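You operate a simulated robot arm through the tools that you are given. There is no shell and no other tool. Be economical: measure what you need, move in short steps, check, and stop when the job is done.

You are at the controls of a simulated two-armed robot. One attempt, no reset.

TASK
Load the orange spool into the middle printer and run a soft print.
Fine: the spool is on the spool stand; spool in, lever down, tray in, door shut, press start, wait till it reads done.

Only the result counts: the job must be done as asked and must still hold three seconds after the hand-in. Knocking over, shifting, dropping, spilling or breaking anything else fails it.

THE ROBOT
Two 7-joint arms with two-finger parallel grippers on one trunk, on a base that drives. Base frame: it is fixed to the floor where the robot stands at the start and does not move with it; the origin is under the middle of the robot, x ahead of it, y to its left, z up. Lengths are in m, angles in rad, forces in N, time in s.
The left shoulder is at the start at [0.05, 0.161, 1.152], the right one opposite. With the tool pointing down near the work surface each hand reaches from about 0.24 to 0.68 m from the robot's upright axis, wherever it stands, measured 20 degrees to its own side. Places, roughly: cradle of the middle printer [0.5, -2.1, 0.9]; left printer button [0.4, -1.1, 1]; left printer dial [0.4, -1.1, 0.8]; left printer lever [0.4, -1.1, 1.1]; middle printer button [0.4, -2.3, 1]; middle printer dial [0.4, -2.2, 0.8]; middle printer door [0, -1.3, 1]; middle printer lever [0.4, -2.3, 1.2]; middle printer panel [0.5, -2.2, 0.8]; middle printer tray [0.4, -1.7, 0.8]; right printer button [0.4, -3.5, 1]; right printer dial [0.4, -3.4, 0.8]; right printer lever [0.4, -3.5, 1.2]; upper printer button [0.4, -1.1, 1.6]; upper printer dial [0.4, -1.1, 1.4]; upper printer lever [0.4, -1.1, 1.7]. Payload 3.43 kg a hand.
Tool frame (each hand has its own): the origin (TCP) lies between the finger pads and is the grasp point; the fingertips stand 0.03 m ahead of it; z points along the fingers, y is the line along which they close. Largest opening 0.094 m; finger width 0.028, thickness 0.01; the body of the gripper, 0.05 by 0.096 m, starts 0.055 m behind the TCP.
Orientation is told as [roll, pitch, yaw] about the base's x, y, z axes, in that order, counted from this pose: with the fingers straight down and closing along the base's y, the tool's x points along the base's -x, its y along +y and its z along -z.

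THE INTERFACE
- The arms move only by the tool servo_tool. It takes "left_targets", "right_targets" or both (then of equal length, played together; a hand with none holds still); each is a list of rows, each a list of 3 entries, a list of its own where there are three numbers: the shift along the base's x, y, z in units of 400 mm (1.0 is 400 mm), then the turn, a rotation vector about the base's x, y, z in units of 45 degrees (1.0 is 45 degrees), then the finger opening in m, from 0 to 0.094. In form: [[[x, y, z], [rx, ry, rz], claw], ...]. A call has 1 to 20 rows; each row is the pose to reach, as a shift and turn from the pose commanded when the call began. A call with a number of a shift or a turn outside -1 to 1 is refused whole. Rows are played at 5 a second. More than 0.05 m and 0.15 rad between two rows, or a gripper value outside its range, and nothing of the call is played. A pose out of reach is approached as far as the arm can. The call stops where the force on the tool passes 40 N (or 10 N more than at its start, if that is more) or the arm is blocked; 0.2 s more then pass. Each finger travels about 0.045 m/s and halts on what it meets, pressing with about 29 N; the grip force reading is that of the motor and also rises with nothing between the fingers. The clock runs only during rows and for 0.2 s after the last one: add rows that repeat a pose to give the fingers time. It gives the time, the measured TCP pose, the force on the tool (base axes), the opening and the grip force at its end, in the units of the frame above (readings bear some noise), with the torque about the TCP (base axes, N m) and any sound that the robot's microphone picked up.
- Cameras (640 x 400 px; columns grow to the right, rows downward): "scene" is now at [0.1312, 0.0143, 1.2921]; the picture's right is [0.13, -0.99, 0.00], its down [-0.41, -0.05, -0.91] and it looks along [0.90, 0.12, -0.41] (base axes); focal length 244 px, centre (320, 200). "left" rides on the left gripper at [0.076, -0.014, -0.102] in its tool frame; the picture's right is [0.18, 0.98, 0.00], its down [-0.75, 0.14, -0.64] and it looks along [-0.63, 0.12, 0.77] (tool axes); focal length 243 px, centre (320, 200). "right" rides on the right gripper at [0.076, 0.014, -0.103] in its tool frame; the picture's right is [-0.18, 0.98, 0.00], its down [-0.75, -0.14, -0.64] and it looks along [-0.63, -0.12, 0.77] (tool axes); focal length 243 px, centre (320, 200). There is no depth. A picture from a camera that has moved, and an enlarged one, comes with that camera's place and axes in the base frame and with its lens.
- snapshot(camera): a new picture of that camera. It takes no simulated time.
- move_column(by): slides the trunk up (or, below 0, down) by that many m; the arms and the scene camera ride with it, the base frame stays. It gives what a move gives, with no picture.
- steer(legs): drives the robot by 1 to 6 legs, each [ahead, left, turn to the left] in m, m and rad, along the robot's own axes; the way and the turn of a leg run together, so that a leg with both is an arc; at most 1.5 m and 3.142 rad a leg. The arms and the cameras ride along, it lands a little off, and it stops where it bumps. It gives what a move gives.
- pan_tilt(pan, tilt): turns the head with the scene camera to pan (to the left, within 1.396 rad either way) and tilt (down, from -0.506 to 1.204), counted from straight ahead of the robot. It gives what a move gives.
- close_up(camera, box): a new picture of the part [left, top, right, bottom] of that camera's present view, enlarged. It takes no simulated time.
- job_done(): hands the job in; it is judged then, once.

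Work in short steps. Places have to be worked out from the pictures, the camera data and where the tool is seen: move nearer, look again, correct. Check each grasp and each placing, and mend what went wrong. You have 120 turns and 92 pictures in all, those below and enlarged ones among them. Open the grippers and draw the arms clear of the work before you hand the job in, unless the task says otherwise; then end with one line.

The tools are called as name(argument=value, ...) on one line, values as JSON. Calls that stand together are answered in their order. servo_tool: Moves the arms, as the interface text tells. Its arguments: {"type":"object","properties":{"left_targets":{"type":"array","items":{"type":"array"}},"right_targets":{"type":"array","items":{"type":"array"}}},"required":[]} The other tools are called the same way: move_column (by) slides the trunk up or down; steer (legs) drives the base; pan_tilt (pan, tilt) turns the head that bears the scene camera; snapshot (camera) takes a picture; close_up (camera, box) takes an enlarged picture of a part of a camera's view; job_done () hands the job in.

At the start:

```text
t: 0.0
left_ee_pos: [0.3779, 0.2857, 1.0942]
left_tool_rot: [-0.001, 0.0, 0.002]
left_force: [-0.4, 0.2, 0.6]
left_ft_torque: [-0.01, -0.02, 0.0]
left_gripper_width: 0.0941
left_grasp_force: 0.1
right_ee_pos: [0.3331, -0.0984, 1.1934]
right_tool_rot: [0.001, 0.0, 0.0]
right_force: [-1.0, 0.6, 0.0]
right_ft_torque: [0.01, -0.01, 0.01]
right_gripper_width: 0.0939
right_grasp_force: 0.2
trunk travel left (down, up): [-0.179, 0.088]
robot x, y, heading: [-0.0023, 0.0022, 0.002]
head pan, tilt: [0.131, 0.422]
```

scene: 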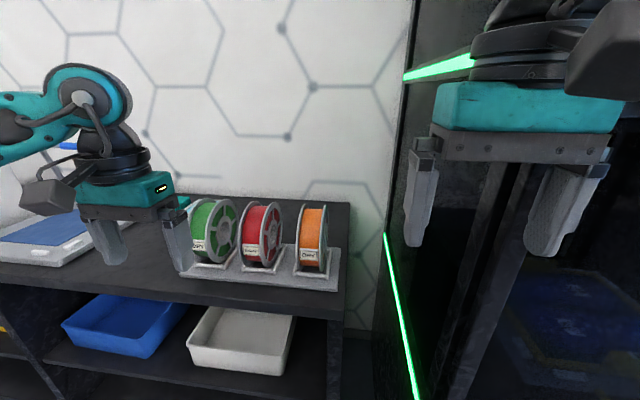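
right: 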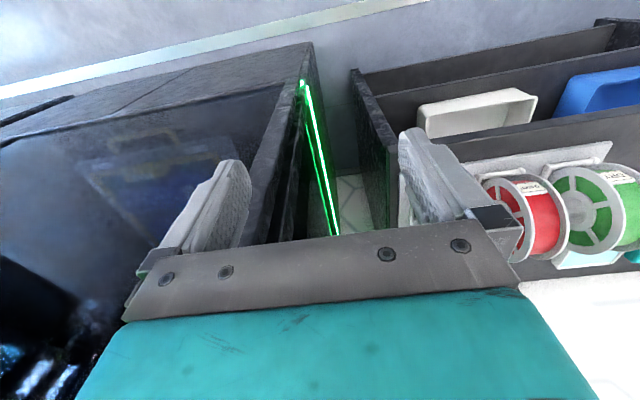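
left: 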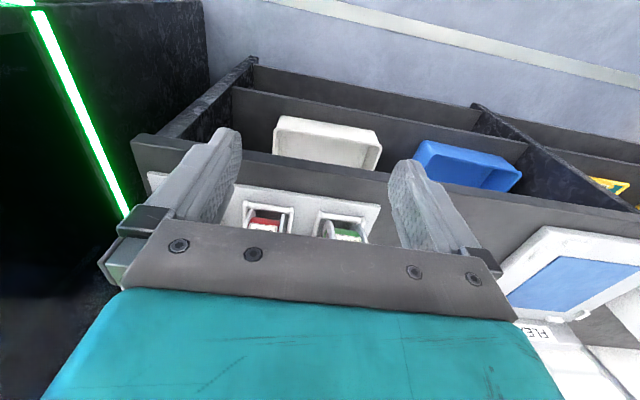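

The orange spool stands to the right on the stand. I'll enlarge it and also look to the right where the printers are.

close_up(camera="scene", box=[160, 180, 360, 305])

pan_tilt(pan=-1.2, tilt=0.3)

snapshot(camera="scene")

```text
3.20 times, centred on (260, 242) of scene
camera zoom: at [0.1312, 0.0143, 1.2921], right [0.13, -0.99, 0.0], down [-0.41, -0.05, -0.91], along [0.9, 0.12, -0.41], focal length 782 px, centre (512, 64)
```

zoom: 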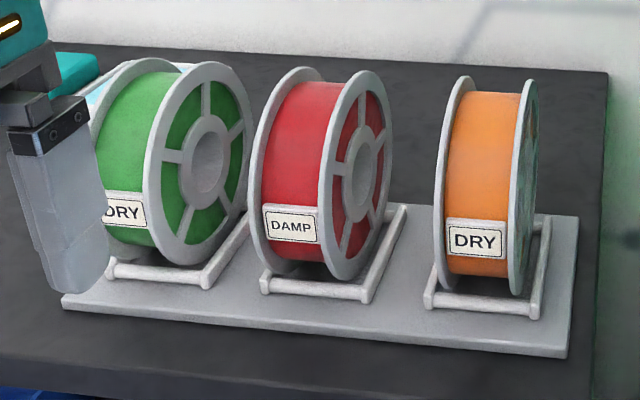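

```text
t: 1.5
left_ee_pos: [0.3774, 0.2856, 1.0948]
left_tool_rot: [0.0, 0.001, 0.002]
left_force: [-0.4, -0.1, -0.1]
left_ft_torque: [0.01, 0.01, 0.02]
left_gripper_width: 0.0937
left_grasp_force: 0.0
right_ee_pos: [0.3318, -0.0988, 1.1933]
right_tool_rot: [-0.001, 0.001, 0.0]
right_force: [-0.3, -0.3, 0.0]
right_ft_torque: [0.01, -0.01, -0.03]
right_gripper_width: 0.0937
right_grasp_force: 0.0
trunk travel left (down, up): [-0.179, 0.088]
robot x, y, heading: [0.0017, 0.0022, 0.001]
head pan, tilt: [-1.201, 0.3]
```

```text
87 pictures are left
camera scene: at [0.0735, -0.0848, 1.3035], right [-0.93, -0.36, 0.0], down [-0.11, 0.28, -0.96], along [0.35, -0.89, -0.3], focal length 244 px, centre (320, 200)
```

scene: 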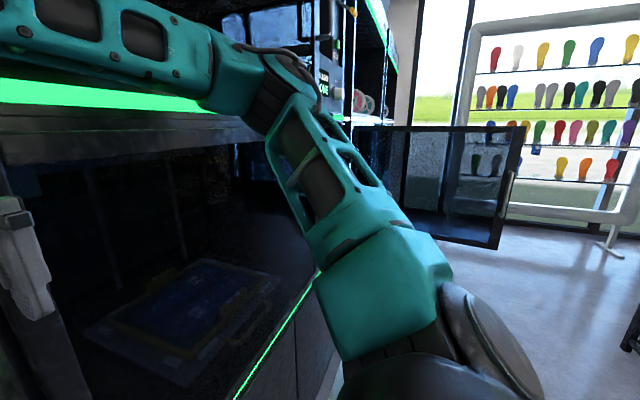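

Before grasping I need to see how the middle printer's cradle takes the spool. Back off, shift right and look.

steer(legs=[[-0.8, 0, 0], [0, -1.0, 0]])

pan_tilt(pan=-0.55, tilt=0.2)

snapshot(camera="scene")

```text
t: 14.5
left_ee_pos: [-0.4216, -0.7255, 1.0955]
left_tool_rot: [0.0, -0.001, 0.001]
left_force: [-1.1, -0.1, -0.5]
left_ft_torque: [-0.03, 0.02, 0.0]
left_gripper_width: 0.094
left_grasp_force: 0.0
right_ee_pos: [-0.4655, -1.1094, 1.1916]
right_tool_rot: [-0.001, 0.0, -0.003]
right_force: [0.5, -0.3, 0.2]
right_ft_torque: [-0.01, 0.0, -0.02]
right_gripper_width: 0.0938
right_grasp_force: 0.0
trunk travel left (down, up): [-0.179, 0.088]
robot x, y, heading: [-0.7981, -1.01, -0.001]
head pan, tilt: [-1.201, 0.3]
```

```text
t: 15.6
left_ee_pos: [-0.4205, -0.7251, 1.0945]
left_tool_rot: [0.002, -0.001, 0.002]
left_force: [0.2, -0.7, -0.2]
left_ft_torque: [-0.01, 0.0, -0.02]
left_gripper_width: 0.0942
left_grasp_force: 0.1
right_ee_pos: [-0.4667, -1.1108, 1.1929]
right_tool_rot: [-0.001, -0.001, -0.003]
right_force: [-0.1, -0.4, -0.5]
right_ft_torque: [0.0, -0.04, -0.01]
right_gripper_width: 0.094
right_grasp_force: 0.1
trunk travel left (down, up): [-0.179, 0.088]
robot x, y, heading: [-0.7996, -1.0099, -0.005]
head pan, tilt: [-0.55, 0.201]
```

```text
86 pictures are left
camera scene: at [-0.6794, -1.057, 1.3128], right [-0.52, -0.85, 0.0], down [-0.17, 0.1, -0.98], along [0.83, -0.51, -0.2], focal length 244 px, centre (320, 200)
```

scene: 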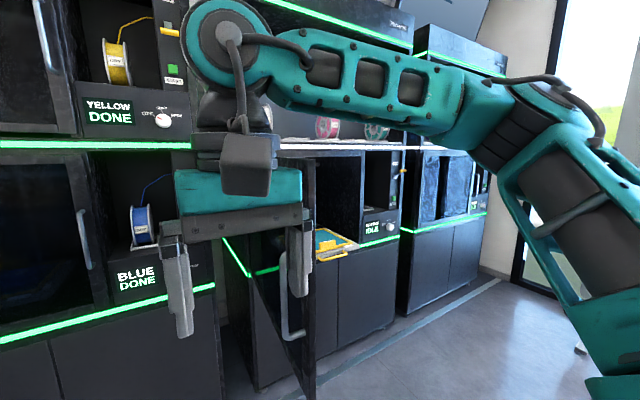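

The printers have alcove cradles above the panels. Go farther right to face the middle printer.

steer(legs=[[-0.1, 0, 0], [0, -1.1, 0]])

pan_tilt(pan=0.1, tilt=0.2)

snapshot(camera="scene")

```text
t: 16.9
left_ee_pos: [-0.5157, -0.724, 1.0954]
left_tool_rot: [0.0, 0.0, 0.004]
left_force: [0.1, 0.0, 0.8]
left_ft_torque: [0.01, -0.01, 0.01]
left_gripper_width: 0.0938
left_grasp_force: 0.0
right_ee_pos: [-0.562, -1.1098, 1.1921]
right_tool_rot: [0.003, 0.001, 0.001]
right_force: [0.3, 0.5, -0.4]
right_ft_torque: [-0.02, -0.02, 0.01]
right_gripper_width: 0.0938
right_grasp_force: 0.0
trunk travel left (down, up): [-0.179, 0.088]
robot x, y, heading: [-0.8905, -1.0103, 0.003]
head pan, tilt: [-0.55, 0.201]
stopped in leg 2: the robot was blocked; the commanded pose is now the measured one
```

```text
t: 18.0
left_ee_pos: [-0.5163, -0.7236, 1.0964]
left_tool_rot: [-0.001, -0.002, 0.002]
left_force: [-0.1, 0.5, 0.1]
left_ft_torque: [-0.03, -0.03, 0.02]
left_gripper_width: 0.0942
left_grasp_force: 0.1
right_ee_pos: [-0.5613, -1.1085, 1.1933]
right_tool_rot: [0.002, 0.001, -0.001]
right_force: [-0.1, 1.0, 0.5]
right_ft_torque: [-0.03, -0.01, -0.02]
right_gripper_width: 0.0941
right_grasp_force: 0.1
trunk travel left (down, up): [-0.179, 0.088]
robot x, y, heading: [-0.8966, -1.0125, 0.001]
head pan, tilt: [0.099, 0.201]
```

```text
85 pictures are left
camera scene: at [-0.7614, -0.9985, 1.3128], right [0.1, -1.0, 0.0], down [-0.2, -0.02, -0.98], along [0.98, 0.1, -0.2], focal length 244 px, centre (320, 200)
```

scene: 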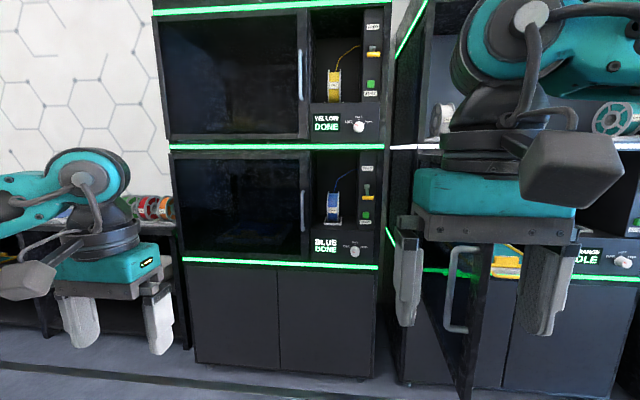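

Something blocked the sideways leg; look to the right and low.

pan_tilt(pan=-1.35, tilt=0.7)

snapshot(camera="scene")

```text
t: 19.5
left_ee_pos: [-0.5169, -0.7246, 1.0952]
left_tool_rot: [0.0, -0.003, 0.003]
left_force: [0.6, -0.2, -1.2]
left_ft_torque: [-0.04, 0.01, 0.05]
left_gripper_width: 0.0941
left_grasp_force: 0.0
right_ee_pos: [-0.5627, -1.1095, 1.1933]
right_tool_rot: [0.002, 0.001, 0.0]
right_force: [0.5, 0.4, -1.1]
right_ft_torque: [-0.02, -0.03, -0.02]
right_gripper_width: 0.0939
right_grasp_force: 0.0
trunk travel left (down, up): [-0.179, 0.088]
robot x, y, heading: [-0.8962, -1.0081, 0.005]
head pan, tilt: [-1.349, 0.7]
```

```text
84 pictures are left
camera scene: at [-0.8354, -1.0906, 1.2674], right [-0.98, -0.22, 0.0], down [-0.14, 0.63, -0.77], along [0.17, -0.75, -0.64], focal length 244 px, centre (320, 200)
```

scene: 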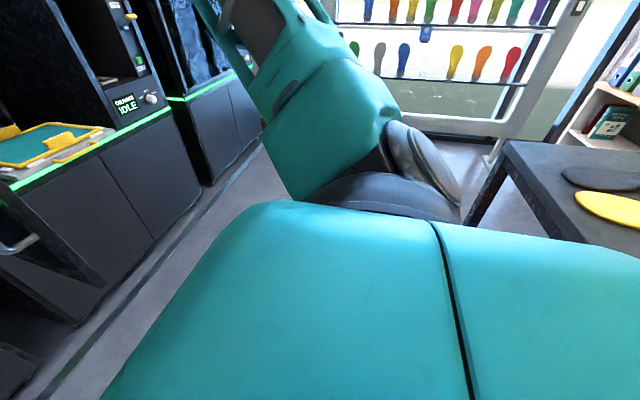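

A dark table stands behind to the right; I likely touched it. Go forward a bit (door tip is around x≈-0.2) and strafe in smaller pieces.

steer(legs=[[0.13, 0, 0], [0, -0.4, 0]])

snapshot(camera="scene")

```text
t: 24.5
left_ee_pos: [-0.3869, -1.1286, 1.0957]
left_tool_rot: [0.001, -0.001, 0.004]
left_force: [-0.6, 0.3, 0.8]
left_ft_torque: [-0.01, 0.01, 0.01]
left_gripper_width: 0.0943
left_grasp_force: 0.0
right_ee_pos: [-0.4312, -1.5142, 1.1938]
right_tool_rot: [0.002, -0.001, 0.002]
right_force: [0.6, 0.0, -0.1]
right_ft_torque: [0.0, 0.02, -0.01]
right_gripper_width: 0.094
right_grasp_force: 0.1
trunk travel left (down, up): [-0.179, 0.088]
robot x, y, heading: [-0.763, -1.4125, -0.002]
head pan, tilt: [-1.349, 0.7]
```

```text
83 pictures are left
camera scene: at [-0.7056, -1.495, 1.2674], right [-0.98, -0.22, 0.0], down [-0.14, 0.63, -0.76], along [0.17, -0.75, -0.64], focal length 244 px, centre (320, 200)
```

scene: 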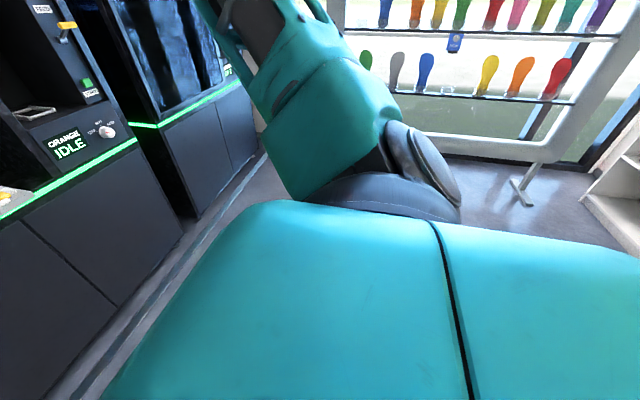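

Clear. Continue right to face the middle printer's controls.

steer(legs=[[0, -0.65, 0]])

pan_tilt(pan=0.0, tilt=0.2)

snapshot(camera="scene")

```text
t: 30.6
left_ee_pos: [-0.387, -1.7723, 1.0949]
left_tool_rot: [-0.001, -0.002, 0.008]
left_force: [-0.2, -0.2, -0.9]
left_ft_torque: [-0.02, -0.01, -0.03]
left_gripper_width: 0.0941
left_grasp_force: 0.1
right_ee_pos: [-0.4286, -2.1591, 1.1933]
right_tool_rot: [0.001, 0.001, 0.006]
right_force: [-0.1, 0.7, -0.3]
right_ft_torque: [-0.01, 0.03, 0.01]
right_gripper_width: 0.0944
right_grasp_force: 0.1
trunk travel left (down, up): [-0.179, 0.088]
robot x, y, heading: [-0.7625, -2.0615, 0.01]
head pan, tilt: [-1.349, 0.7]
```

```text
t: 32.1
left_ee_pos: [-0.3869, -1.7737, 1.0938]
left_tool_rot: [-0.003, -0.002, 0.01]
left_force: [-0.5, 0.5, -0.1]
left_ft_torque: [-0.03, -0.02, 0.0]
left_gripper_width: 0.0943
left_grasp_force: 0.0
right_ee_pos: [-0.4281, -2.1586, 1.1922]
right_tool_rot: [0.001, 0.0, 0.008]
right_force: [0.2, -0.3, 0.0]
right_ft_torque: [0.01, -0.01, 0.0]
right_gripper_width: 0.0939
right_grasp_force: 0.1
trunk travel left (down, up): [-0.179, 0.088]
robot x, y, heading: [-0.7629, -2.0644, 0.008]
head pan, tilt: [0.0, 0.201]
```

```text
82 pictures are left
camera scene: at [-0.6289, -2.0588, 1.3128], right [0.01, -1.0, 0.0], down [-0.2, 0.0, -0.98], along [0.98, 0.01, -0.2], focal length 244 px, centre (320, 200)
```

scene: 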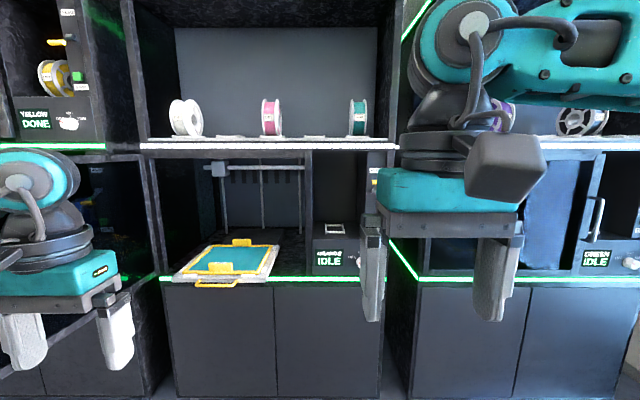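

Good view. Enlarge the cradle/panel region of the middle printer.

close_up(camera="scene", box=[290, 140, 410, 290])

close_up(camera="scene", box=[0, 0, 110, 160])

```text
2.67 times, centred on (350, 215) of scene
camera zoom: at [-0.6289, -2.0588, 1.3128], right [0.01, -1.0, 0.0], down [-0.2, 0.0, -0.98], along [0.98, 0.01, -0.2], focal length 652 px, centre (240, 160)
```

zoom: 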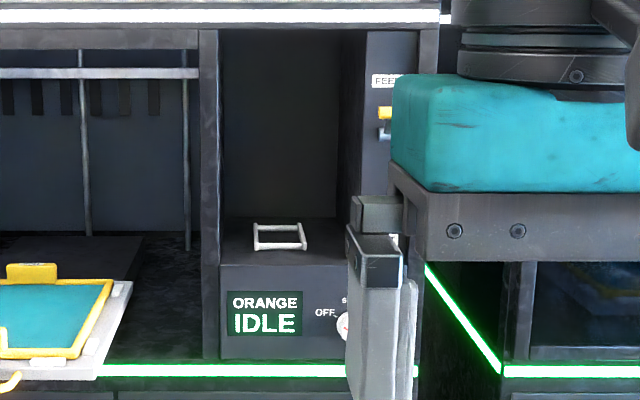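

```text
2.50 times, centred on (55, 80) of scene
camera zoom: at [-0.6289, -2.0588, 1.3128], right [0.01, -1.0, 0.0], down [-0.2, 0.0, -0.98], along [0.98, 0.01, -0.2], focal length 611 px, centre (982, 500)
```

zoom: 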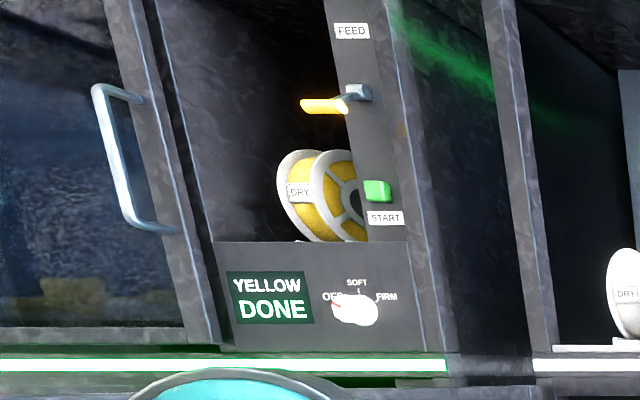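

Cradle is a wire frame in an alcove: I'll carry the spool with the left hand tilted 45° forward, closing along y. Drive back to the stand.

steer(legs=[[0, 1.0, 0], [0, 0.96, 0], [0.68, 0, 0]])

pan_tilt(pan=0.2, tilt=0.5)

snapshot(camera="scene")

```text
t: 52.9
left_ee_pos: [0.2726, 0.1949, 1.0957]
left_tool_rot: [0.0, -0.002, 0.02]
left_force: [0.9, 0.7, -1.1]
left_ft_torque: [-0.05, -0.04, 0.0]
left_gripper_width: 0.094
left_grasp_force: 0.1
right_ee_pos: [0.2334, -0.1899, 1.1916]
right_tool_rot: [0.0, 0.0, 0.017]
right_force: [-0.5, 0.5, -0.8]
right_ft_torque: [-0.04, 0.0, 0.02]
right_gripper_width: 0.094
right_grasp_force: 0.2
trunk travel left (down, up): [-0.179, 0.088]
robot x, y, heading: [-0.1005, -0.0953, 0.018]
head pan, tilt: [0.0, 0.201]
```

```text
t: 53.7
left_ee_pos: [0.2718, 0.1967, 1.0962]
left_tool_rot: [-0.004, -0.002, 0.019]
left_force: [-0.4, 0.5, 0.2]
left_ft_torque: [0.0, -0.01, -0.02]
left_gripper_width: 0.0938
left_grasp_force: 0.0
right_ee_pos: [0.2325, -0.1893, 1.1925]
right_tool_rot: [0.001, -0.001, 0.018]
right_force: [0.5, 1.3, -0.4]
right_ft_torque: [-0.01, -0.04, 0.05]
right_gripper_width: 0.0939
right_grasp_force: 0.0
trunk travel left (down, up): [-0.179, 0.088]
robot x, y, heading: [-0.103, -0.097, 0.014]
head pan, tilt: [0.201, 0.499]
```

```text
79 pictures are left
camera scene: at [0.0281, -0.0736, 1.2851], right [0.21, -0.98, 0.0], down [-0.47, -0.1, -0.88], along [0.86, 0.19, -0.48], focal length 244 px, centre (320, 200)
```

scene: 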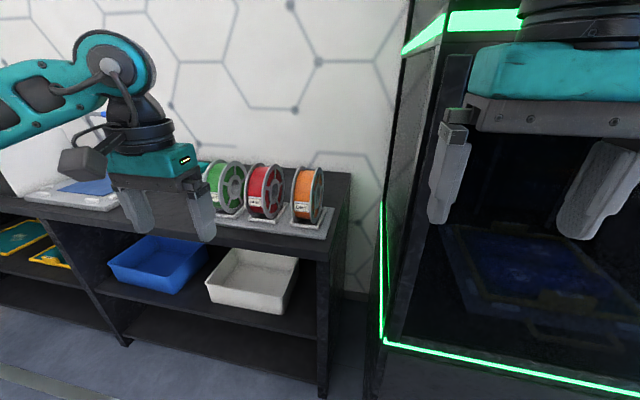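

Tilt the left hand 45° forward while keeping position, then look through its camera.

servo_tool(left_targets=[[[0, -0.03, 0], [0, -0.17, 0], 0.094], [[0, -0.07, 0], [0, -0.34, 0], 0.094], [[0, -0.11, 0], [0, -0.51, 0], 0.094], [[0, -0.15, 0], [0, -0.68, 0], 0.094], [[0, -0.18, 0], [0, -0.85, 0], 0.094], [[0, -0.2, 0], [0, -1.0, -0.02], 0.094], [[0, -0.2, 0], [0, -1.0, -0.02], 0.094]])

snapshot(camera="left")

close_up(camera="scene", box=[180, 130, 360, 250])

```text
t: 55.3
left_ee_pos: [0.287, 0.114, 1.1012]
left_tool_rot: [-0.012, -0.788, 0.007]
left_force: [-0.3, 0.1, 0.3]
left_ft_torque: [0.02, 0.01, 0.03]
left_gripper_width: 0.0938
left_grasp_force: 0.1
left hand out of reach, approached as far as the arm can: row 6, 7
right_ee_pos: [0.2328, -0.1891, 1.1934]
right_tool_rot: [0.002, -0.002, 0.017]
right_force: [0.9, -0.5, -0.8]
right_ft_torque: [-0.01, -0.02, -0.03]
right_gripper_width: 0.0939
right_grasp_force: 0.0
trunk travel left (down, up): [-0.179, 0.088]
robot x, y, heading: [-0.0986, -0.0959, 0.015]
head pan, tilt: [0.201, 0.499]
```

```text
78 pictures are left
camera left: at [0.161, 0.1003, 1.1211], right [-0.13, 0.98, -0.14], down [0.08, 0.15, 0.99], along [0.99, 0.12, -0.1], focal length 243 px, centre (320, 200)
```

left: 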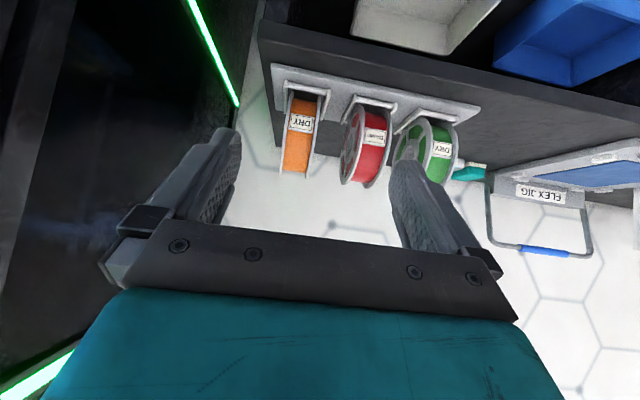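

```text
3.33 times, centred on (270, 190) of scene
camera zoom: at [0.028, -0.0735, 1.2851], right [0.22, -0.98, 0.0], down [-0.47, -0.1, -0.88], along [0.86, 0.19, -0.48], focal length 815 px, centre (487, 233)
```

zoom: 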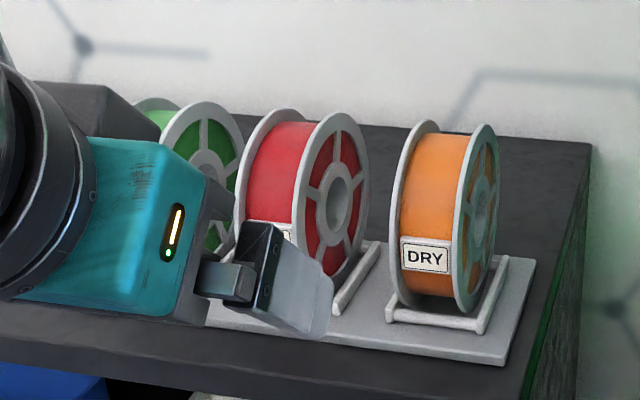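

Label triangulates to (0.578, 0.100, 0.95); spool centre ≈(0.648, 0.10, 0.955), R≈0.08, width ≈0.06. Go to a pre-grasp 0.15 m out along the 45° approach.

servo_tool(left_targets=[[[0.11, -0.01, 0], [0, 0, 0], 0.094], [[0.22, -0.02, 0], [0, 0, 0], 0.094], [[0.33, -0.03, 0], [0, 0, 0], 0.094], [[0.44, -0.035, 0], [0, 0, 0], 0.094], [[0.55, -0.035, 0], [0, 0, 0], 0.094], [[0.55, -0.035, 0], [0, 0, 0], 0.094]])

snapshot(camera="left")

```text
t: 56.7
left_ee_pos: [0.5051, 0.0993, 1.1009]
left_tool_rot: [-0.012, -0.788, 0.006]
left_force: [1.0, 0.2, 0.5]
left_ft_torque: [0.01, -0.03, 0.04]
left_gripper_width: 0.0939
left_grasp_force: 0.1
right_ee_pos: [0.2333, -0.1894, 1.1934]
right_tool_rot: [0.001, -0.002, 0.017]
right_force: [-0.5, -0.3, -0.3]
right_ft_torque: [0.01, -0.03, 0.01]
right_gripper_width: 0.094
right_grasp_force: 0.1
trunk travel left (down, up): [-0.179, 0.088]
robot x, y, heading: [-0.0998, -0.0989, 0.018]
head pan, tilt: [0.201, 0.499]
```

```text
76 pictures are left
camera left: at [0.3799, 0.0861, 1.1214], right [-0.13, 0.98, -0.14], down [0.08, 0.15, 0.99], along [0.99, 0.12, -0.1], focal length 243 px, centre (320, 200)
```

left: 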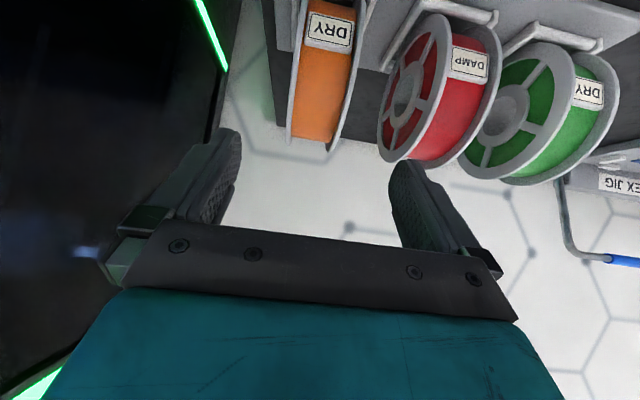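

Consistent. Advance along the approach to TCP ≈(0.612, 0.10, 0.99) with fingers open.

servo_tool(left_targets=[[[0.067, 0, -0.07], [0, 0, 0], 0.094], [[0.134, 0, -0.139], [0, 0, 0], 0.094], [[0.2, 0.002, -0.208], [0, 0, 0], 0.094], [[0.268, 0.002, -0.278], [0, 0, 0], 0.094], [[0.268, 0.002, -0.278], [0, 0, 0], 0.094]])

snapshot(camera="left")

close_up(camera="scene", box=[200, 130, 360, 250])

```text
t: 57.9
left_ee_pos: [0.6132, 0.1013, 0.9907]
left_tool_rot: [-0.013, -0.788, 0.008]
left_force: [0.1, -0.1, 0.5]
left_ft_torque: [0.04, 0.0, 0.0]
left_gripper_width: 0.094
left_grasp_force: 0.0
right_ee_pos: [0.2326, -0.1893, 1.1929]
right_tool_rot: [0.003, -0.003, 0.017]
right_force: [-0.2, 0.3, -0.1]
right_ft_torque: [0.02, 0.03, 0.02]
right_gripper_width: 0.0939
right_grasp_force: 0.0
trunk travel left (down, up): [-0.179, 0.088]
robot x, y, heading: [-0.1017, -0.0955, 0.017]
head pan, tilt: [0.201, 0.499]
```

```text
75 pictures are left
camera left: at [0.4875, 0.0872, 1.01], right [-0.13, 0.98, -0.14], down [0.08, 0.15, 0.99], along [0.99, 0.12, -0.1], focal length 243 px, centre (320, 200)
```

left: 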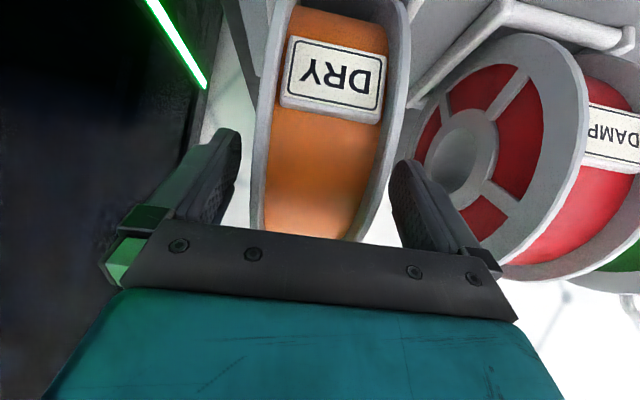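

```text
3.33 times, centred on (280, 190) of scene
camera zoom: at [0.0279, -0.0735, 1.2851], right [0.22, -0.98, 0.0], down [-0.47, -0.1, -0.88], along [0.86, 0.19, -0.48], focal length 815 px, centre (453, 233)
```

zoom: 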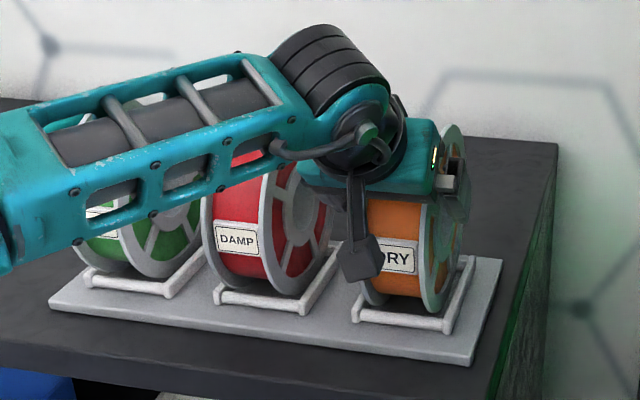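

The +y finger looks tighter; shift 5 mm to +y, then close.

servo_tool(left_targets=[[[0, 0.012, 0], [0, 0, 0], 0.094], [[0, 0.012, 0], [0, 0, 0], 0.08], [[0, 0.012, 0], [0, 0, 0], 0.07], [[0, 0.012, 0], [0, 0, 0], 0.06], [[0, 0.012, 0], [0, 0, 0], 0.05], [[0, 0.012, 0], [0, 0, 0], 0.04], [[0, 0.012, 0], [0, 0, 0], 0.04], [[0, 0.012, 0], [0, 0, 0], 0.04]])

snapshot(camera="left")

```text
t: 59.7
left_ee_pos: [0.614, 0.1054, 0.9922]
left_tool_rot: [-0.013, -0.786, 0.008]
left_force: [0.9, -1.9, 1.0]
left_ft_torque: [-0.1, -0.23, -0.14]
left_gripper_width: 0.0626
left_grasp_force: 29.0
right_ee_pos: [0.2322, -0.1904, 1.1938]
right_tool_rot: [0.003, -0.001, 0.017]
right_force: [-0.9, 0.3, -0.6]
right_ft_torque: [0.02, 0.01, 0.01]
right_gripper_width: 0.0943
right_grasp_force: 0.1
trunk travel left (down, up): [-0.179, 0.088]
robot x, y, heading: [-0.1033, -0.0963, 0.017]
head pan, tilt: [0.201, 0.499]
```

```text
73 pictures are left
camera left: at [0.4878, 0.0912, 1.0105], right [-0.13, 0.98, -0.14], down [0.08, 0.15, 0.99], along [0.99, 0.12, -0.1], focal length 243 px, centre (320, 200)
```

left: 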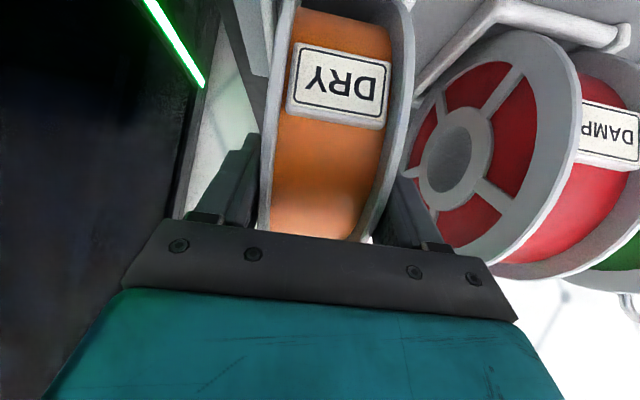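

Gripped at 62.6 mm. Lift straight up 0.12 m.

servo_tool(left_targets=[[[0, 0, 0.05], [0, 0, 0], 0.04], [[0, 0, 0.1], [0, 0, 0], 0.04], [[0, 0, 0.2], [0, 0, 0], 0.04], [[0, 0, 0.3], [0, 0, 0], 0.04], [[0, 0, 0.3], [0, 0, 0], 0.04]])

snapshot(camera="scene")

```text
t: 60.9
left_ee_pos: [0.6137, 0.106, 1.11]
left_tool_rot: [-0.011, -0.785, 0.005]
left_force: [-0.3, 0.0, -6.0]
left_ft_torque: [0.02, 0.33, 0.02]
left_gripper_width: 0.0625
left_grasp_force: 28.9
right_ee_pos: [0.2347, -0.19, 1.1927]
right_tool_rot: [0.002, 0.003, 0.018]
right_force: [-0.6, 0.1, -0.9]
right_ft_torque: [0.01, -0.01, -0.01]
right_gripper_width: 0.0939
right_grasp_force: 0.1
trunk travel left (down, up): [-0.179, 0.088]
robot x, y, heading: [-0.101, -0.0948, 0.015]
head pan, tilt: [0.201, 0.499]
```

```text
72 pictures are left
camera scene: at [0.0291, -0.0732, 1.2849], right [0.22, -0.98, 0.0], down [-0.47, -0.1, -0.88], along [0.86, 0.19, -0.48], focal length 244 px, centre (320, 200)
```

scene: 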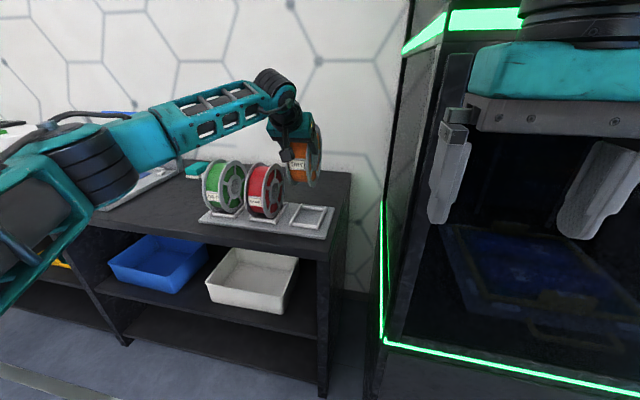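

Lifted, neighbours undisturbed. Retract the hand toward the robot before driving.

servo_tool(left_targets=[[[-0.1, 0, 0.03], [0, 0, 0], 0.04], [[-0.2, 0.02, 0.05], [0, 0, 0], 0.04], [[-0.3, 0.04, 0.05], [0, 0, 0], 0.04], [[-0.4, 0.06, 0.05], [0, 0, 0], 0.04], [[-0.5, 0.08, 0.05], [0, 0, 0], 0.04], [[-0.6, 0.1, 0.05], [0, 0, 0], 0.04], [[-0.7, 0.12, 0.05], [0, 0, 0], 0.04], [[-0.7, 0.12, 0.05], [0, 0, 0], 0.04]])

steer(legs=[[-0.67, 0, 0], [0, -1.0, -0.015], [0, -1.0, 0]])

pan_tilt(pan=0.0, tilt=0.3)

snapshot(camera="scene")

```text
t: 62.7
left_ee_pos: [0.3345, 0.1531, 1.1302]
left_tool_rot: [-0.011, -0.785, 0.007]
left_force: [0.6, -0.2, -6.2]
left_ft_torque: [0.04, 0.3, -0.04]
left_gripper_width: 0.0624
left_grasp_force: 29.0
right_ee_pos: [0.2326, -0.1891, 1.1929]
right_tool_rot: [0.003, 0.0, 0.017]
right_force: [0.1, -0.1, 0.7]
right_ft_torque: [0.02, -0.04, -0.02]
right_gripper_width: 0.0939
right_grasp_force: 0.0
trunk travel left (down, up): [-0.179, 0.088]
robot x, y, heading: [-0.1021, -0.0967, 0.017]
head pan, tilt: [0.201, 0.499]
```

```text
t: 83.8
left_ee_pos: [-0.3271, -1.8576, 1.1297]
left_tool_rot: [-0.012, -0.785, -0.005]
left_force: [0.5, 0.3, -6.4]
left_ft_torque: [0.02, 0.28, 0.02]
left_gripper_width: 0.0623
left_grasp_force: 28.7
right_ee_pos: [-0.4316, -2.1991, 1.1933]
right_tool_rot: [0.002, 0.002, 0.007]
right_force: [0.8, -0.8, -0.1]
right_ft_torque: [-0.05, 0.04, -0.04]
right_gripper_width: 0.094
right_grasp_force: 0.0
trunk travel left (down, up): [-0.179, 0.088]
robot x, y, heading: [-0.7659, -2.1046, 0.002]
head pan, tilt: [0.201, 0.499]
```

```text
t: 84.5
left_ee_pos: [-0.3269, -1.8578, 1.1293]
left_tool_rot: [-0.012, -0.785, -0.006]
left_force: [-0.6, 0.1, -6.6]
left_ft_torque: [0.04, 0.34, 0.01]
left_gripper_width: 0.0626
left_grasp_force: 29.0
right_ee_pos: [-0.4313, -2.1988, 1.1912]
right_tool_rot: [0.003, -0.002, 0.006]
right_force: [0.1, 0.1, -0.5]
right_ft_torque: [-0.01, -0.02, 0.0]
right_gripper_width: 0.0941
right_grasp_force: 0.1
trunk travel left (down, up): [-0.179, 0.088]
robot x, y, heading: [-0.7673, -2.1046, 0.003]
head pan, tilt: [0.0, 0.3]
```

```text
71 pictures are left
camera scene: at [-0.6313, -2.0987, 1.3034], right [0.0, -1.0, 0.0], down [-0.3, 0.0, -0.95], along [0.95, 0.0, -0.3], focal length 244 px, centre (320, 200)
```

scene: 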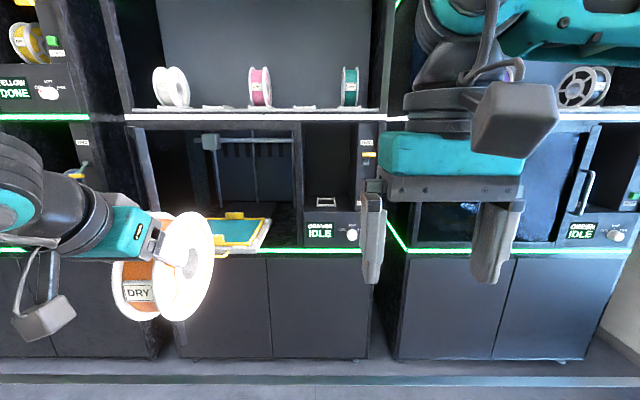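

Holding well. Shift right 0.17 m and go forward 0.45 m, then triangulate the cradle.

steer(legs=[[0, -0.17, 0], [0.45, 0, 0]])

pan_tilt(pan=0.1, tilt=0.4)

snapshot(camera="scene")

snapshot(camera="left")

```text
t: 88.6
left_ee_pos: [0.0453, -2.0222, 1.1239]
left_tool_rot: [0.002, -0.758, 0.013]
left_force: [-0.2, -0.4, -5.5]
left_ft_torque: [-0.02, 0.27, 0.02]
left_gripper_width: 0.0626
left_grasp_force: 28.8
right_ee_pos: [-0.0573, -2.3737, 1.1947]
right_tool_rot: [0.007, -0.005, 0.013]
right_force: [0.1, -0.3, -0.3]
right_ft_torque: [-0.05, 0.0, 0.04]
right_gripper_width: 0.0937
right_grasp_force: 0.1
trunk travel left (down, up): [-0.179, 0.088]
robot x, y, heading: [-0.3881, -2.2748, 0.006]
head pan, tilt: [0.0, 0.3]
stopped in leg 2: the robot was blocked; the commanded pose is now the measured one
```

```text
t: 89.2
left_ee_pos: [0.0463, -2.0231, 1.124]
left_tool_rot: [0.001, -0.765, 0.011]
left_force: [-1.0, -0.1, -5.7]
left_ft_torque: [0.0, 0.27, -0.02]
left_gripper_width: 0.0623
left_grasp_force: 28.9
right_ee_pos: [-0.0578, -2.3739, 1.1937]
right_tool_rot: [0.006, -0.004, 0.011]
right_force: [0.3, -0.2, 0.3]
right_ft_torque: [0.0, 0.01, 0.0]
right_gripper_width: 0.0944
right_grasp_force: 0.0
trunk travel left (down, up): [-0.179, 0.088]
robot x, y, heading: [-0.3878, -2.2757, 0.008]
head pan, tilt: [0.099, 0.4]
```

```text
70 pictures are left
camera scene: at [-0.2595, -2.2654, 1.295], right [0.11, -0.99, 0.0], down [-0.38, -0.04, -0.92], along [0.92, 0.1, -0.38], focal length 244 px, centre (320, 200)
```

scene: 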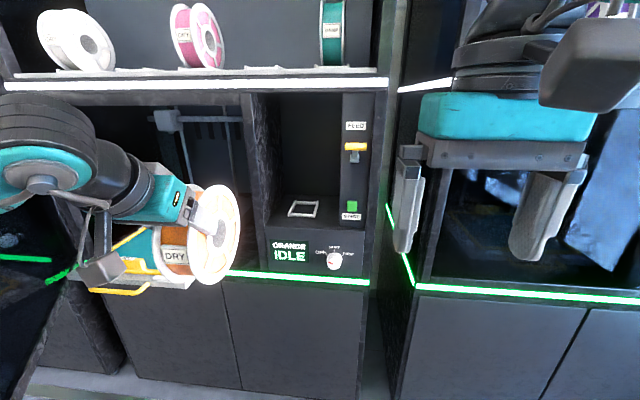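

```text
69 pictures are left
camera left: at [-0.0798, -2.0398, 1.1462], right [-0.14, 0.98, -0.13], down [0.1, 0.14, 0.99], along [0.98, 0.13, -0.12], focal length 243 px, centre (320, 200)
```

left: 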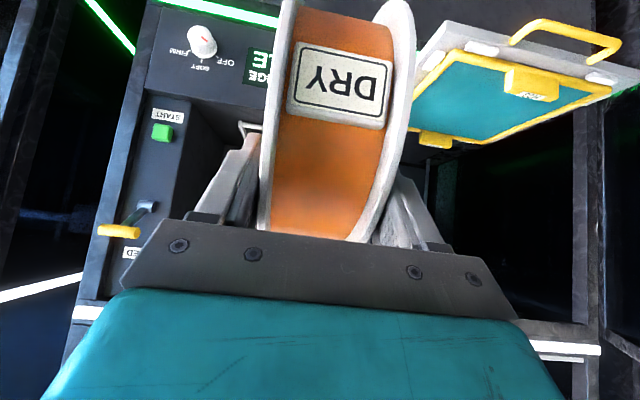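

Blocked at x=-0.39, probably the left elbow against the open door. Look left.

pan_tilt(pan=1.2, tilt=0.4)

snapshot(camera="scene")

```text
t: 90.6
left_ee_pos: [0.0468, -2.0233, 1.124]
left_tool_rot: [0.002, -0.764, 0.009]
left_force: [-0.5, 0.9, -6.5]
left_ft_torque: [-0.04, 0.31, 0.01]
left_gripper_width: 0.0623
left_grasp_force: 29.0
right_ee_pos: [-0.0593, -2.3733, 1.1948]
right_tool_rot: [0.005, -0.005, 0.01]
right_force: [0.7, 0.0, 0.3]
right_ft_torque: [0.03, -0.02, -0.02]
right_gripper_width: 0.0942
right_grasp_force: 0.0
trunk travel left (down, up): [-0.179, 0.088]
robot x, y, heading: [-0.3862, -2.272, 0.009]
head pan, tilt: [1.201, 0.4]
```

```text
68 pictures are left
camera scene: at [-0.3191, -2.1886, 1.295], right [0.94, -0.35, 0.0], down [-0.13, -0.36, -0.92], along [0.33, 0.86, -0.38], focal length 244 px, centre (320, 200)
```

scene: 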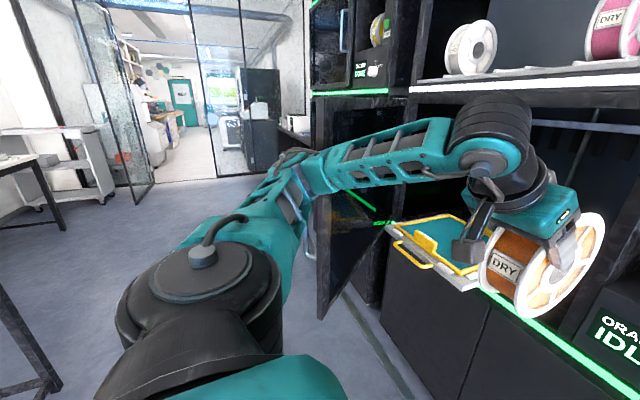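

The elbow is by the door edge. Enlarge to see where the door really is.

close_up(camera="scene", box=[220, 80, 460, 330])

```text
1.60 times, centred on (340, 205) of scene
camera zoom: at [-0.3191, -2.1886, 1.295], right [0.94, -0.35, 0.0], down [-0.13, -0.36, -0.92], along [0.33, 0.86, -0.38], focal length 391 px, centre (288, 192)
```

zoom: 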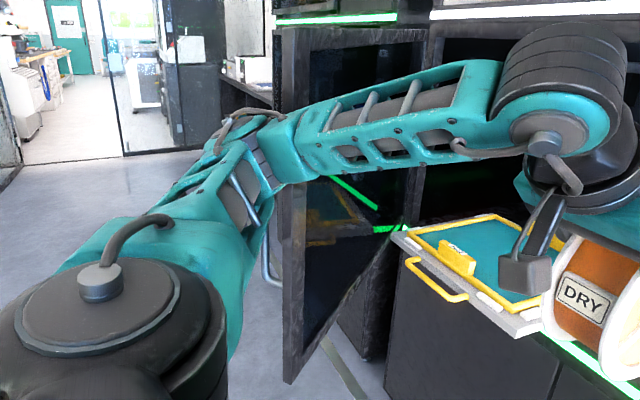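

The spool/hand swept the door partly shut earlier (now ~50° open, tip ≈(-0.16,-1.77)). Cradle triangulates to (0.505,-2.122,0.94). I'll back off, shift right and go forward so the elbow clears the door tip.

steer(legs=[[-0.12, 0, 0], [0, -0.18, -0.009], [0.33, 0, 0]])

snapshot(camera="scene")

```text
t: 95.4
left_ee_pos: [0.2617, -2.2051, 1.1193]
left_tool_rot: [-0.005, -0.758, 0.003]
left_force: [-0.2, 0.2, -6.4]
left_ft_torque: [0.0, 0.29, 0.02]
left_gripper_width: 0.0624
left_grasp_force: 29.0
right_ee_pos: [0.155, -2.5535, 1.1918]
right_tool_rot: [0.001, 0.001, 0.0]
right_force: [0.4, 0.3, -1.1]
right_ft_torque: [0.0, 0.0, -0.01]
right_gripper_width: 0.0941
right_grasp_force: 0.1
trunk travel left (down, up): [-0.179, 0.088]
robot x, y, heading: [-0.1795, -2.449, 0.003]
head pan, tilt: [1.201, 0.4]
```

```text
66 pictures are left
camera scene: at [-0.103, -2.3648, 1.2941], right [0.93, -0.36, 0.0], down [-0.14, -0.36, -0.92], along [0.33, 0.86, -0.39], focal length 244 px, centre (320, 200)
```

scene: 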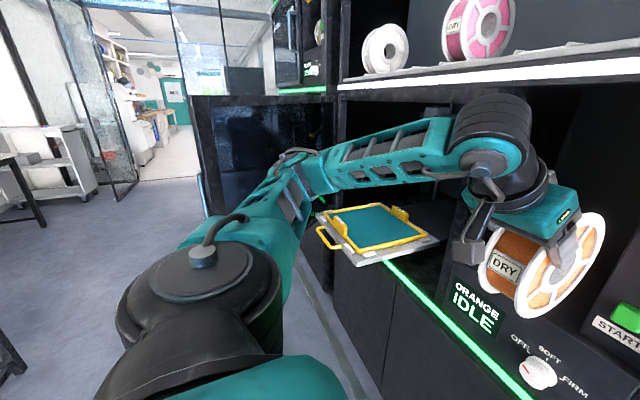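

Elbow is clear inside the door. Align y with the cradle and advance partway.

servo_tool(left_targets=[[[0, 0.1, -0.01], [0, -0.035, 0], 0.04], [[0.03, 0.207, -0.02], [0, -0.035, 0], 0.04], [[0.13, 0.207, -0.03], [0, -0.035, 0], 0.04], [[0.22, 0.207, -0.04], [0, -0.035, 0], 0.04], [[0.3, 0.207, -0.04], [0, -0.035, 0], 0.04], [[0.3, 0.207, -0.04], [0, -0.035, 0], 0.04]])

pan_tilt(pan=0.4, tilt=0.4)

snapshot(camera="scene")

snapshot(camera="left")

```text
t: 96.8
left_ee_pos: [0.3815, -2.1225, 1.1023]
left_tool_rot: [-0.003, -0.784, 0.005]
left_force: [0.5, 0.0, -6.1]
left_ft_torque: [0.01, 0.33, 0.02]
left_gripper_width: 0.0619
left_grasp_force: 29.1
right_ee_pos: [0.1556, -2.5538, 1.1927]
right_tool_rot: [0.002, 0.0, 0.0]
right_force: [1.0, -0.3, -0.3]
right_ft_torque: [-0.02, 0.03, 0.01]
right_gripper_width: 0.0938
right_grasp_force: 0.0
trunk travel left (down, up): [-0.179, 0.088]
robot x, y, heading: [-0.1792, -2.4523, -0.001]
head pan, tilt: [1.201, 0.4]
```

```text
t: 97.9
left_ee_pos: [0.3822, -2.1223, 1.1032]
left_tool_rot: [-0.005, -0.786, 0.004]
left_force: [0.7, 0.8, -6.1]
left_ft_torque: [0.0, 0.3, 0.0]
left_gripper_width: 0.0622
left_grasp_force: 29.7
right_ee_pos: [0.1542, -2.5524, 1.1926]
right_tool_rot: [0.002, 0.001, -0.001]
right_force: [0.9, -0.3, 0.3]
right_ft_torque: [0.0, 0.0, 0.0]
right_gripper_width: 0.094
right_grasp_force: 0.1
trunk travel left (down, up): [-0.179, 0.088]
robot x, y, heading: [-0.1792, -2.4556, 0.001]
head pan, tilt: [0.4, 0.4]
```

```text
65 pictures are left
camera scene: at [-0.0517, -2.415, 1.2941], right [0.39, -0.92, 0.0], down [-0.36, -0.15, -0.92], along [0.85, 0.36, -0.39], focal length 244 px, centre (320, 200)
```

scene: 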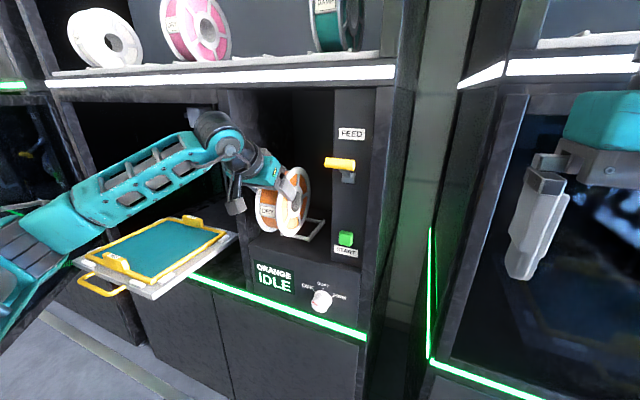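

```text
64 pictures are left
camera left: at [0.2553, -2.1371, 1.1225], right [-0.13, 0.98, -0.13], down [0.08, 0.15, 0.99], along [0.99, 0.12, -0.1], focal length 243 px, centre (320, 200)
```

left: 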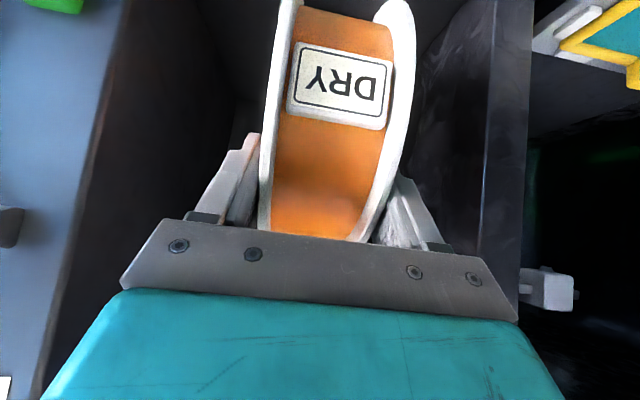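

Advance to above the cradle (x≈0.471), still lifted, and check.

servo_tool(left_targets=[[[0.08, 0, 0], [0, 0, 0], 0.04], [[0.15, 0, -0.01], [0, 0, 0], 0.04], [[0.222, 0, -0.02], [0, 0, 0], 0.04], [[0.222, 0, -0.02], [0, 0, 0], 0.04]])

close_up(camera="scene", box=[200, 100, 380, 260])

```text
t: 98.9
left_ee_pos: [0.4693, -2.1226, 1.0955]
left_tool_rot: [-0.005, -0.786, 0.005]
left_force: [0.1, -0.8, -6.1]
left_ft_torque: [-0.01, 0.3, -0.04]
left_gripper_width: 0.0624
left_grasp_force: 29.0
right_ee_pos: [0.1553, -2.5522, 1.1933]
right_tool_rot: [0.003, -0.002, 0.001]
right_force: [0.5, 0.3, 0.3]
right_ft_torque: [-0.01, -0.01, -0.03]
right_gripper_width: 0.094
right_grasp_force: 0.1
trunk travel left (down, up): [-0.179, 0.088]
robot x, y, heading: [-0.1795, -2.4507, -0.0]
head pan, tilt: [0.4, 0.4]
```

```text
2.50 times, centred on (290, 180) of scene
camera zoom: at [-0.0518, -2.415, 1.2942], right [0.39, -0.92, 0.0], down [-0.36, -0.15, -0.92], along [0.85, 0.36, -0.39], focal length 611 px, centre (395, 250)
```

zoom: 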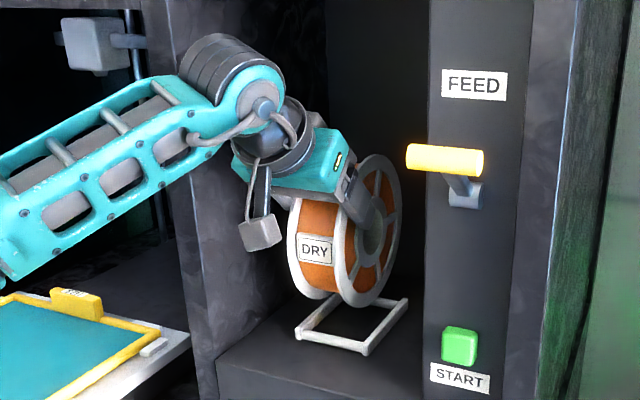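

Aligned in y and x. Lower gently toward TCP z≈1.06.

servo_tool(left_targets=[[[0.01, 0, -0.03], [0, 0, 0], 0.04], [[0.01, 0, -0.05], [0, 0, 0], 0.04], [[0.01, 0, -0.07], [0, 0, 0], 0.04], [[0.01, 0, -0.08], [0, 0, 0], 0.04], [[0.01, 0, -0.08], [0, 0, 0], 0.04]])

close_up(camera="scene", box=[200, 100, 380, 260])

```text
t: 100.1
left_ee_pos: [0.4749, -2.1227, 1.0643]
left_tool_rot: [-0.005, -0.785, 0.004]
left_force: [-0.5, 0.2, -6.0]
left_ft_torque: [-0.03, 0.29, -0.01]
left_gripper_width: 0.0621
left_grasp_force: 29.0
right_ee_pos: [0.1552, -2.5533, 1.1925]
right_tool_rot: [0.002, -0.002, 0.0]
right_force: [-0.4, -0.2, 0.8]
right_ft_torque: [0.01, 0.03, 0.01]
right_gripper_width: 0.0941
right_grasp_force: 0.0
trunk travel left (down, up): [-0.179, 0.088]
robot x, y, heading: [-0.1786, -2.4548, -0.003]
head pan, tilt: [0.4, 0.4]
```

```text
2.50 times, centred on (290, 180) of scene
camera zoom: at [-0.0516, -2.4151, 1.2941], right [0.39, -0.92, 0.0], down [-0.36, -0.15, -0.92], along [0.85, 0.36, -0.39], focal length 611 px, centre (395, 250)
```

zoom: 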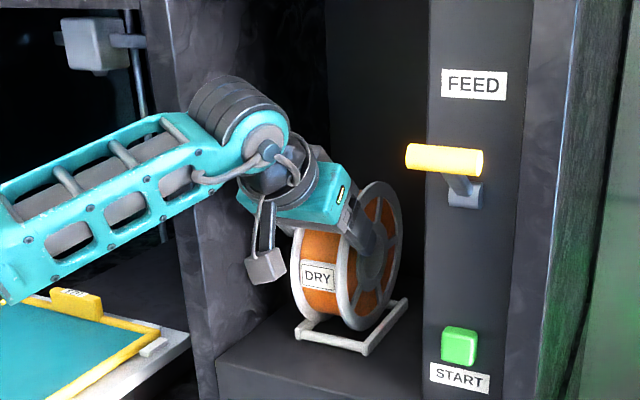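

No contact yet; spool still a bit above. Keep lowering in small steps.

servo_tool(left_targets=[[[0, 0, -0.01], [0, 0, 0], 0.04], [[0, 0, -0.02], [0, 0, 0], 0.04], [[0, 0, -0.03], [0, 0, 0], 0.04], [[0, 0, -0.03], [0, 0, 0], 0.04]])

```text
t: 101.1
left_ee_pos: [0.4721, -2.1232, 1.0582]
left_tool_rot: [-0.007, -0.801, 0.004]
left_force: [-3.5, 2.0, 18.0]
left_ft_torque: [0.32, -0.41, 0.0]
left_gripper_width: 0.0623
left_grasp_force: 28.9
right_ee_pos: [0.1518, -2.5536, 1.1932]
right_tool_rot: [0.002, -0.003, 0.001]
right_force: [-0.2, -0.5, -0.6]
right_ft_torque: [0.0, 0.01, 0.02]
right_gripper_width: 0.0941
right_grasp_force: 0.1
trunk travel left (down, up): [-0.179, 0.088]
robot x, y, heading: [-0.1763, -2.4507, -0.005]
head pan, tilt: [0.4, 0.4]
```

Contact at z≈1.059, as expected for a seated spool. Check the seating.

close_up(camera="scene", box=[260, 170, 340, 250])

```text
5.00 times, centred on (300, 210) of scene
camera zoom: at [-0.0546, -2.4162, 1.2948], right [0.39, -0.92, 0.0], down [-0.36, -0.15, -0.92], along [0.85, 0.36, -0.39], focal length 1222 px, centre (420, 150)
```

zoom: 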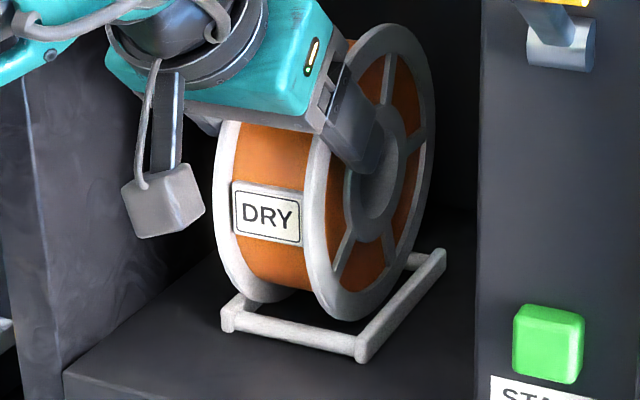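

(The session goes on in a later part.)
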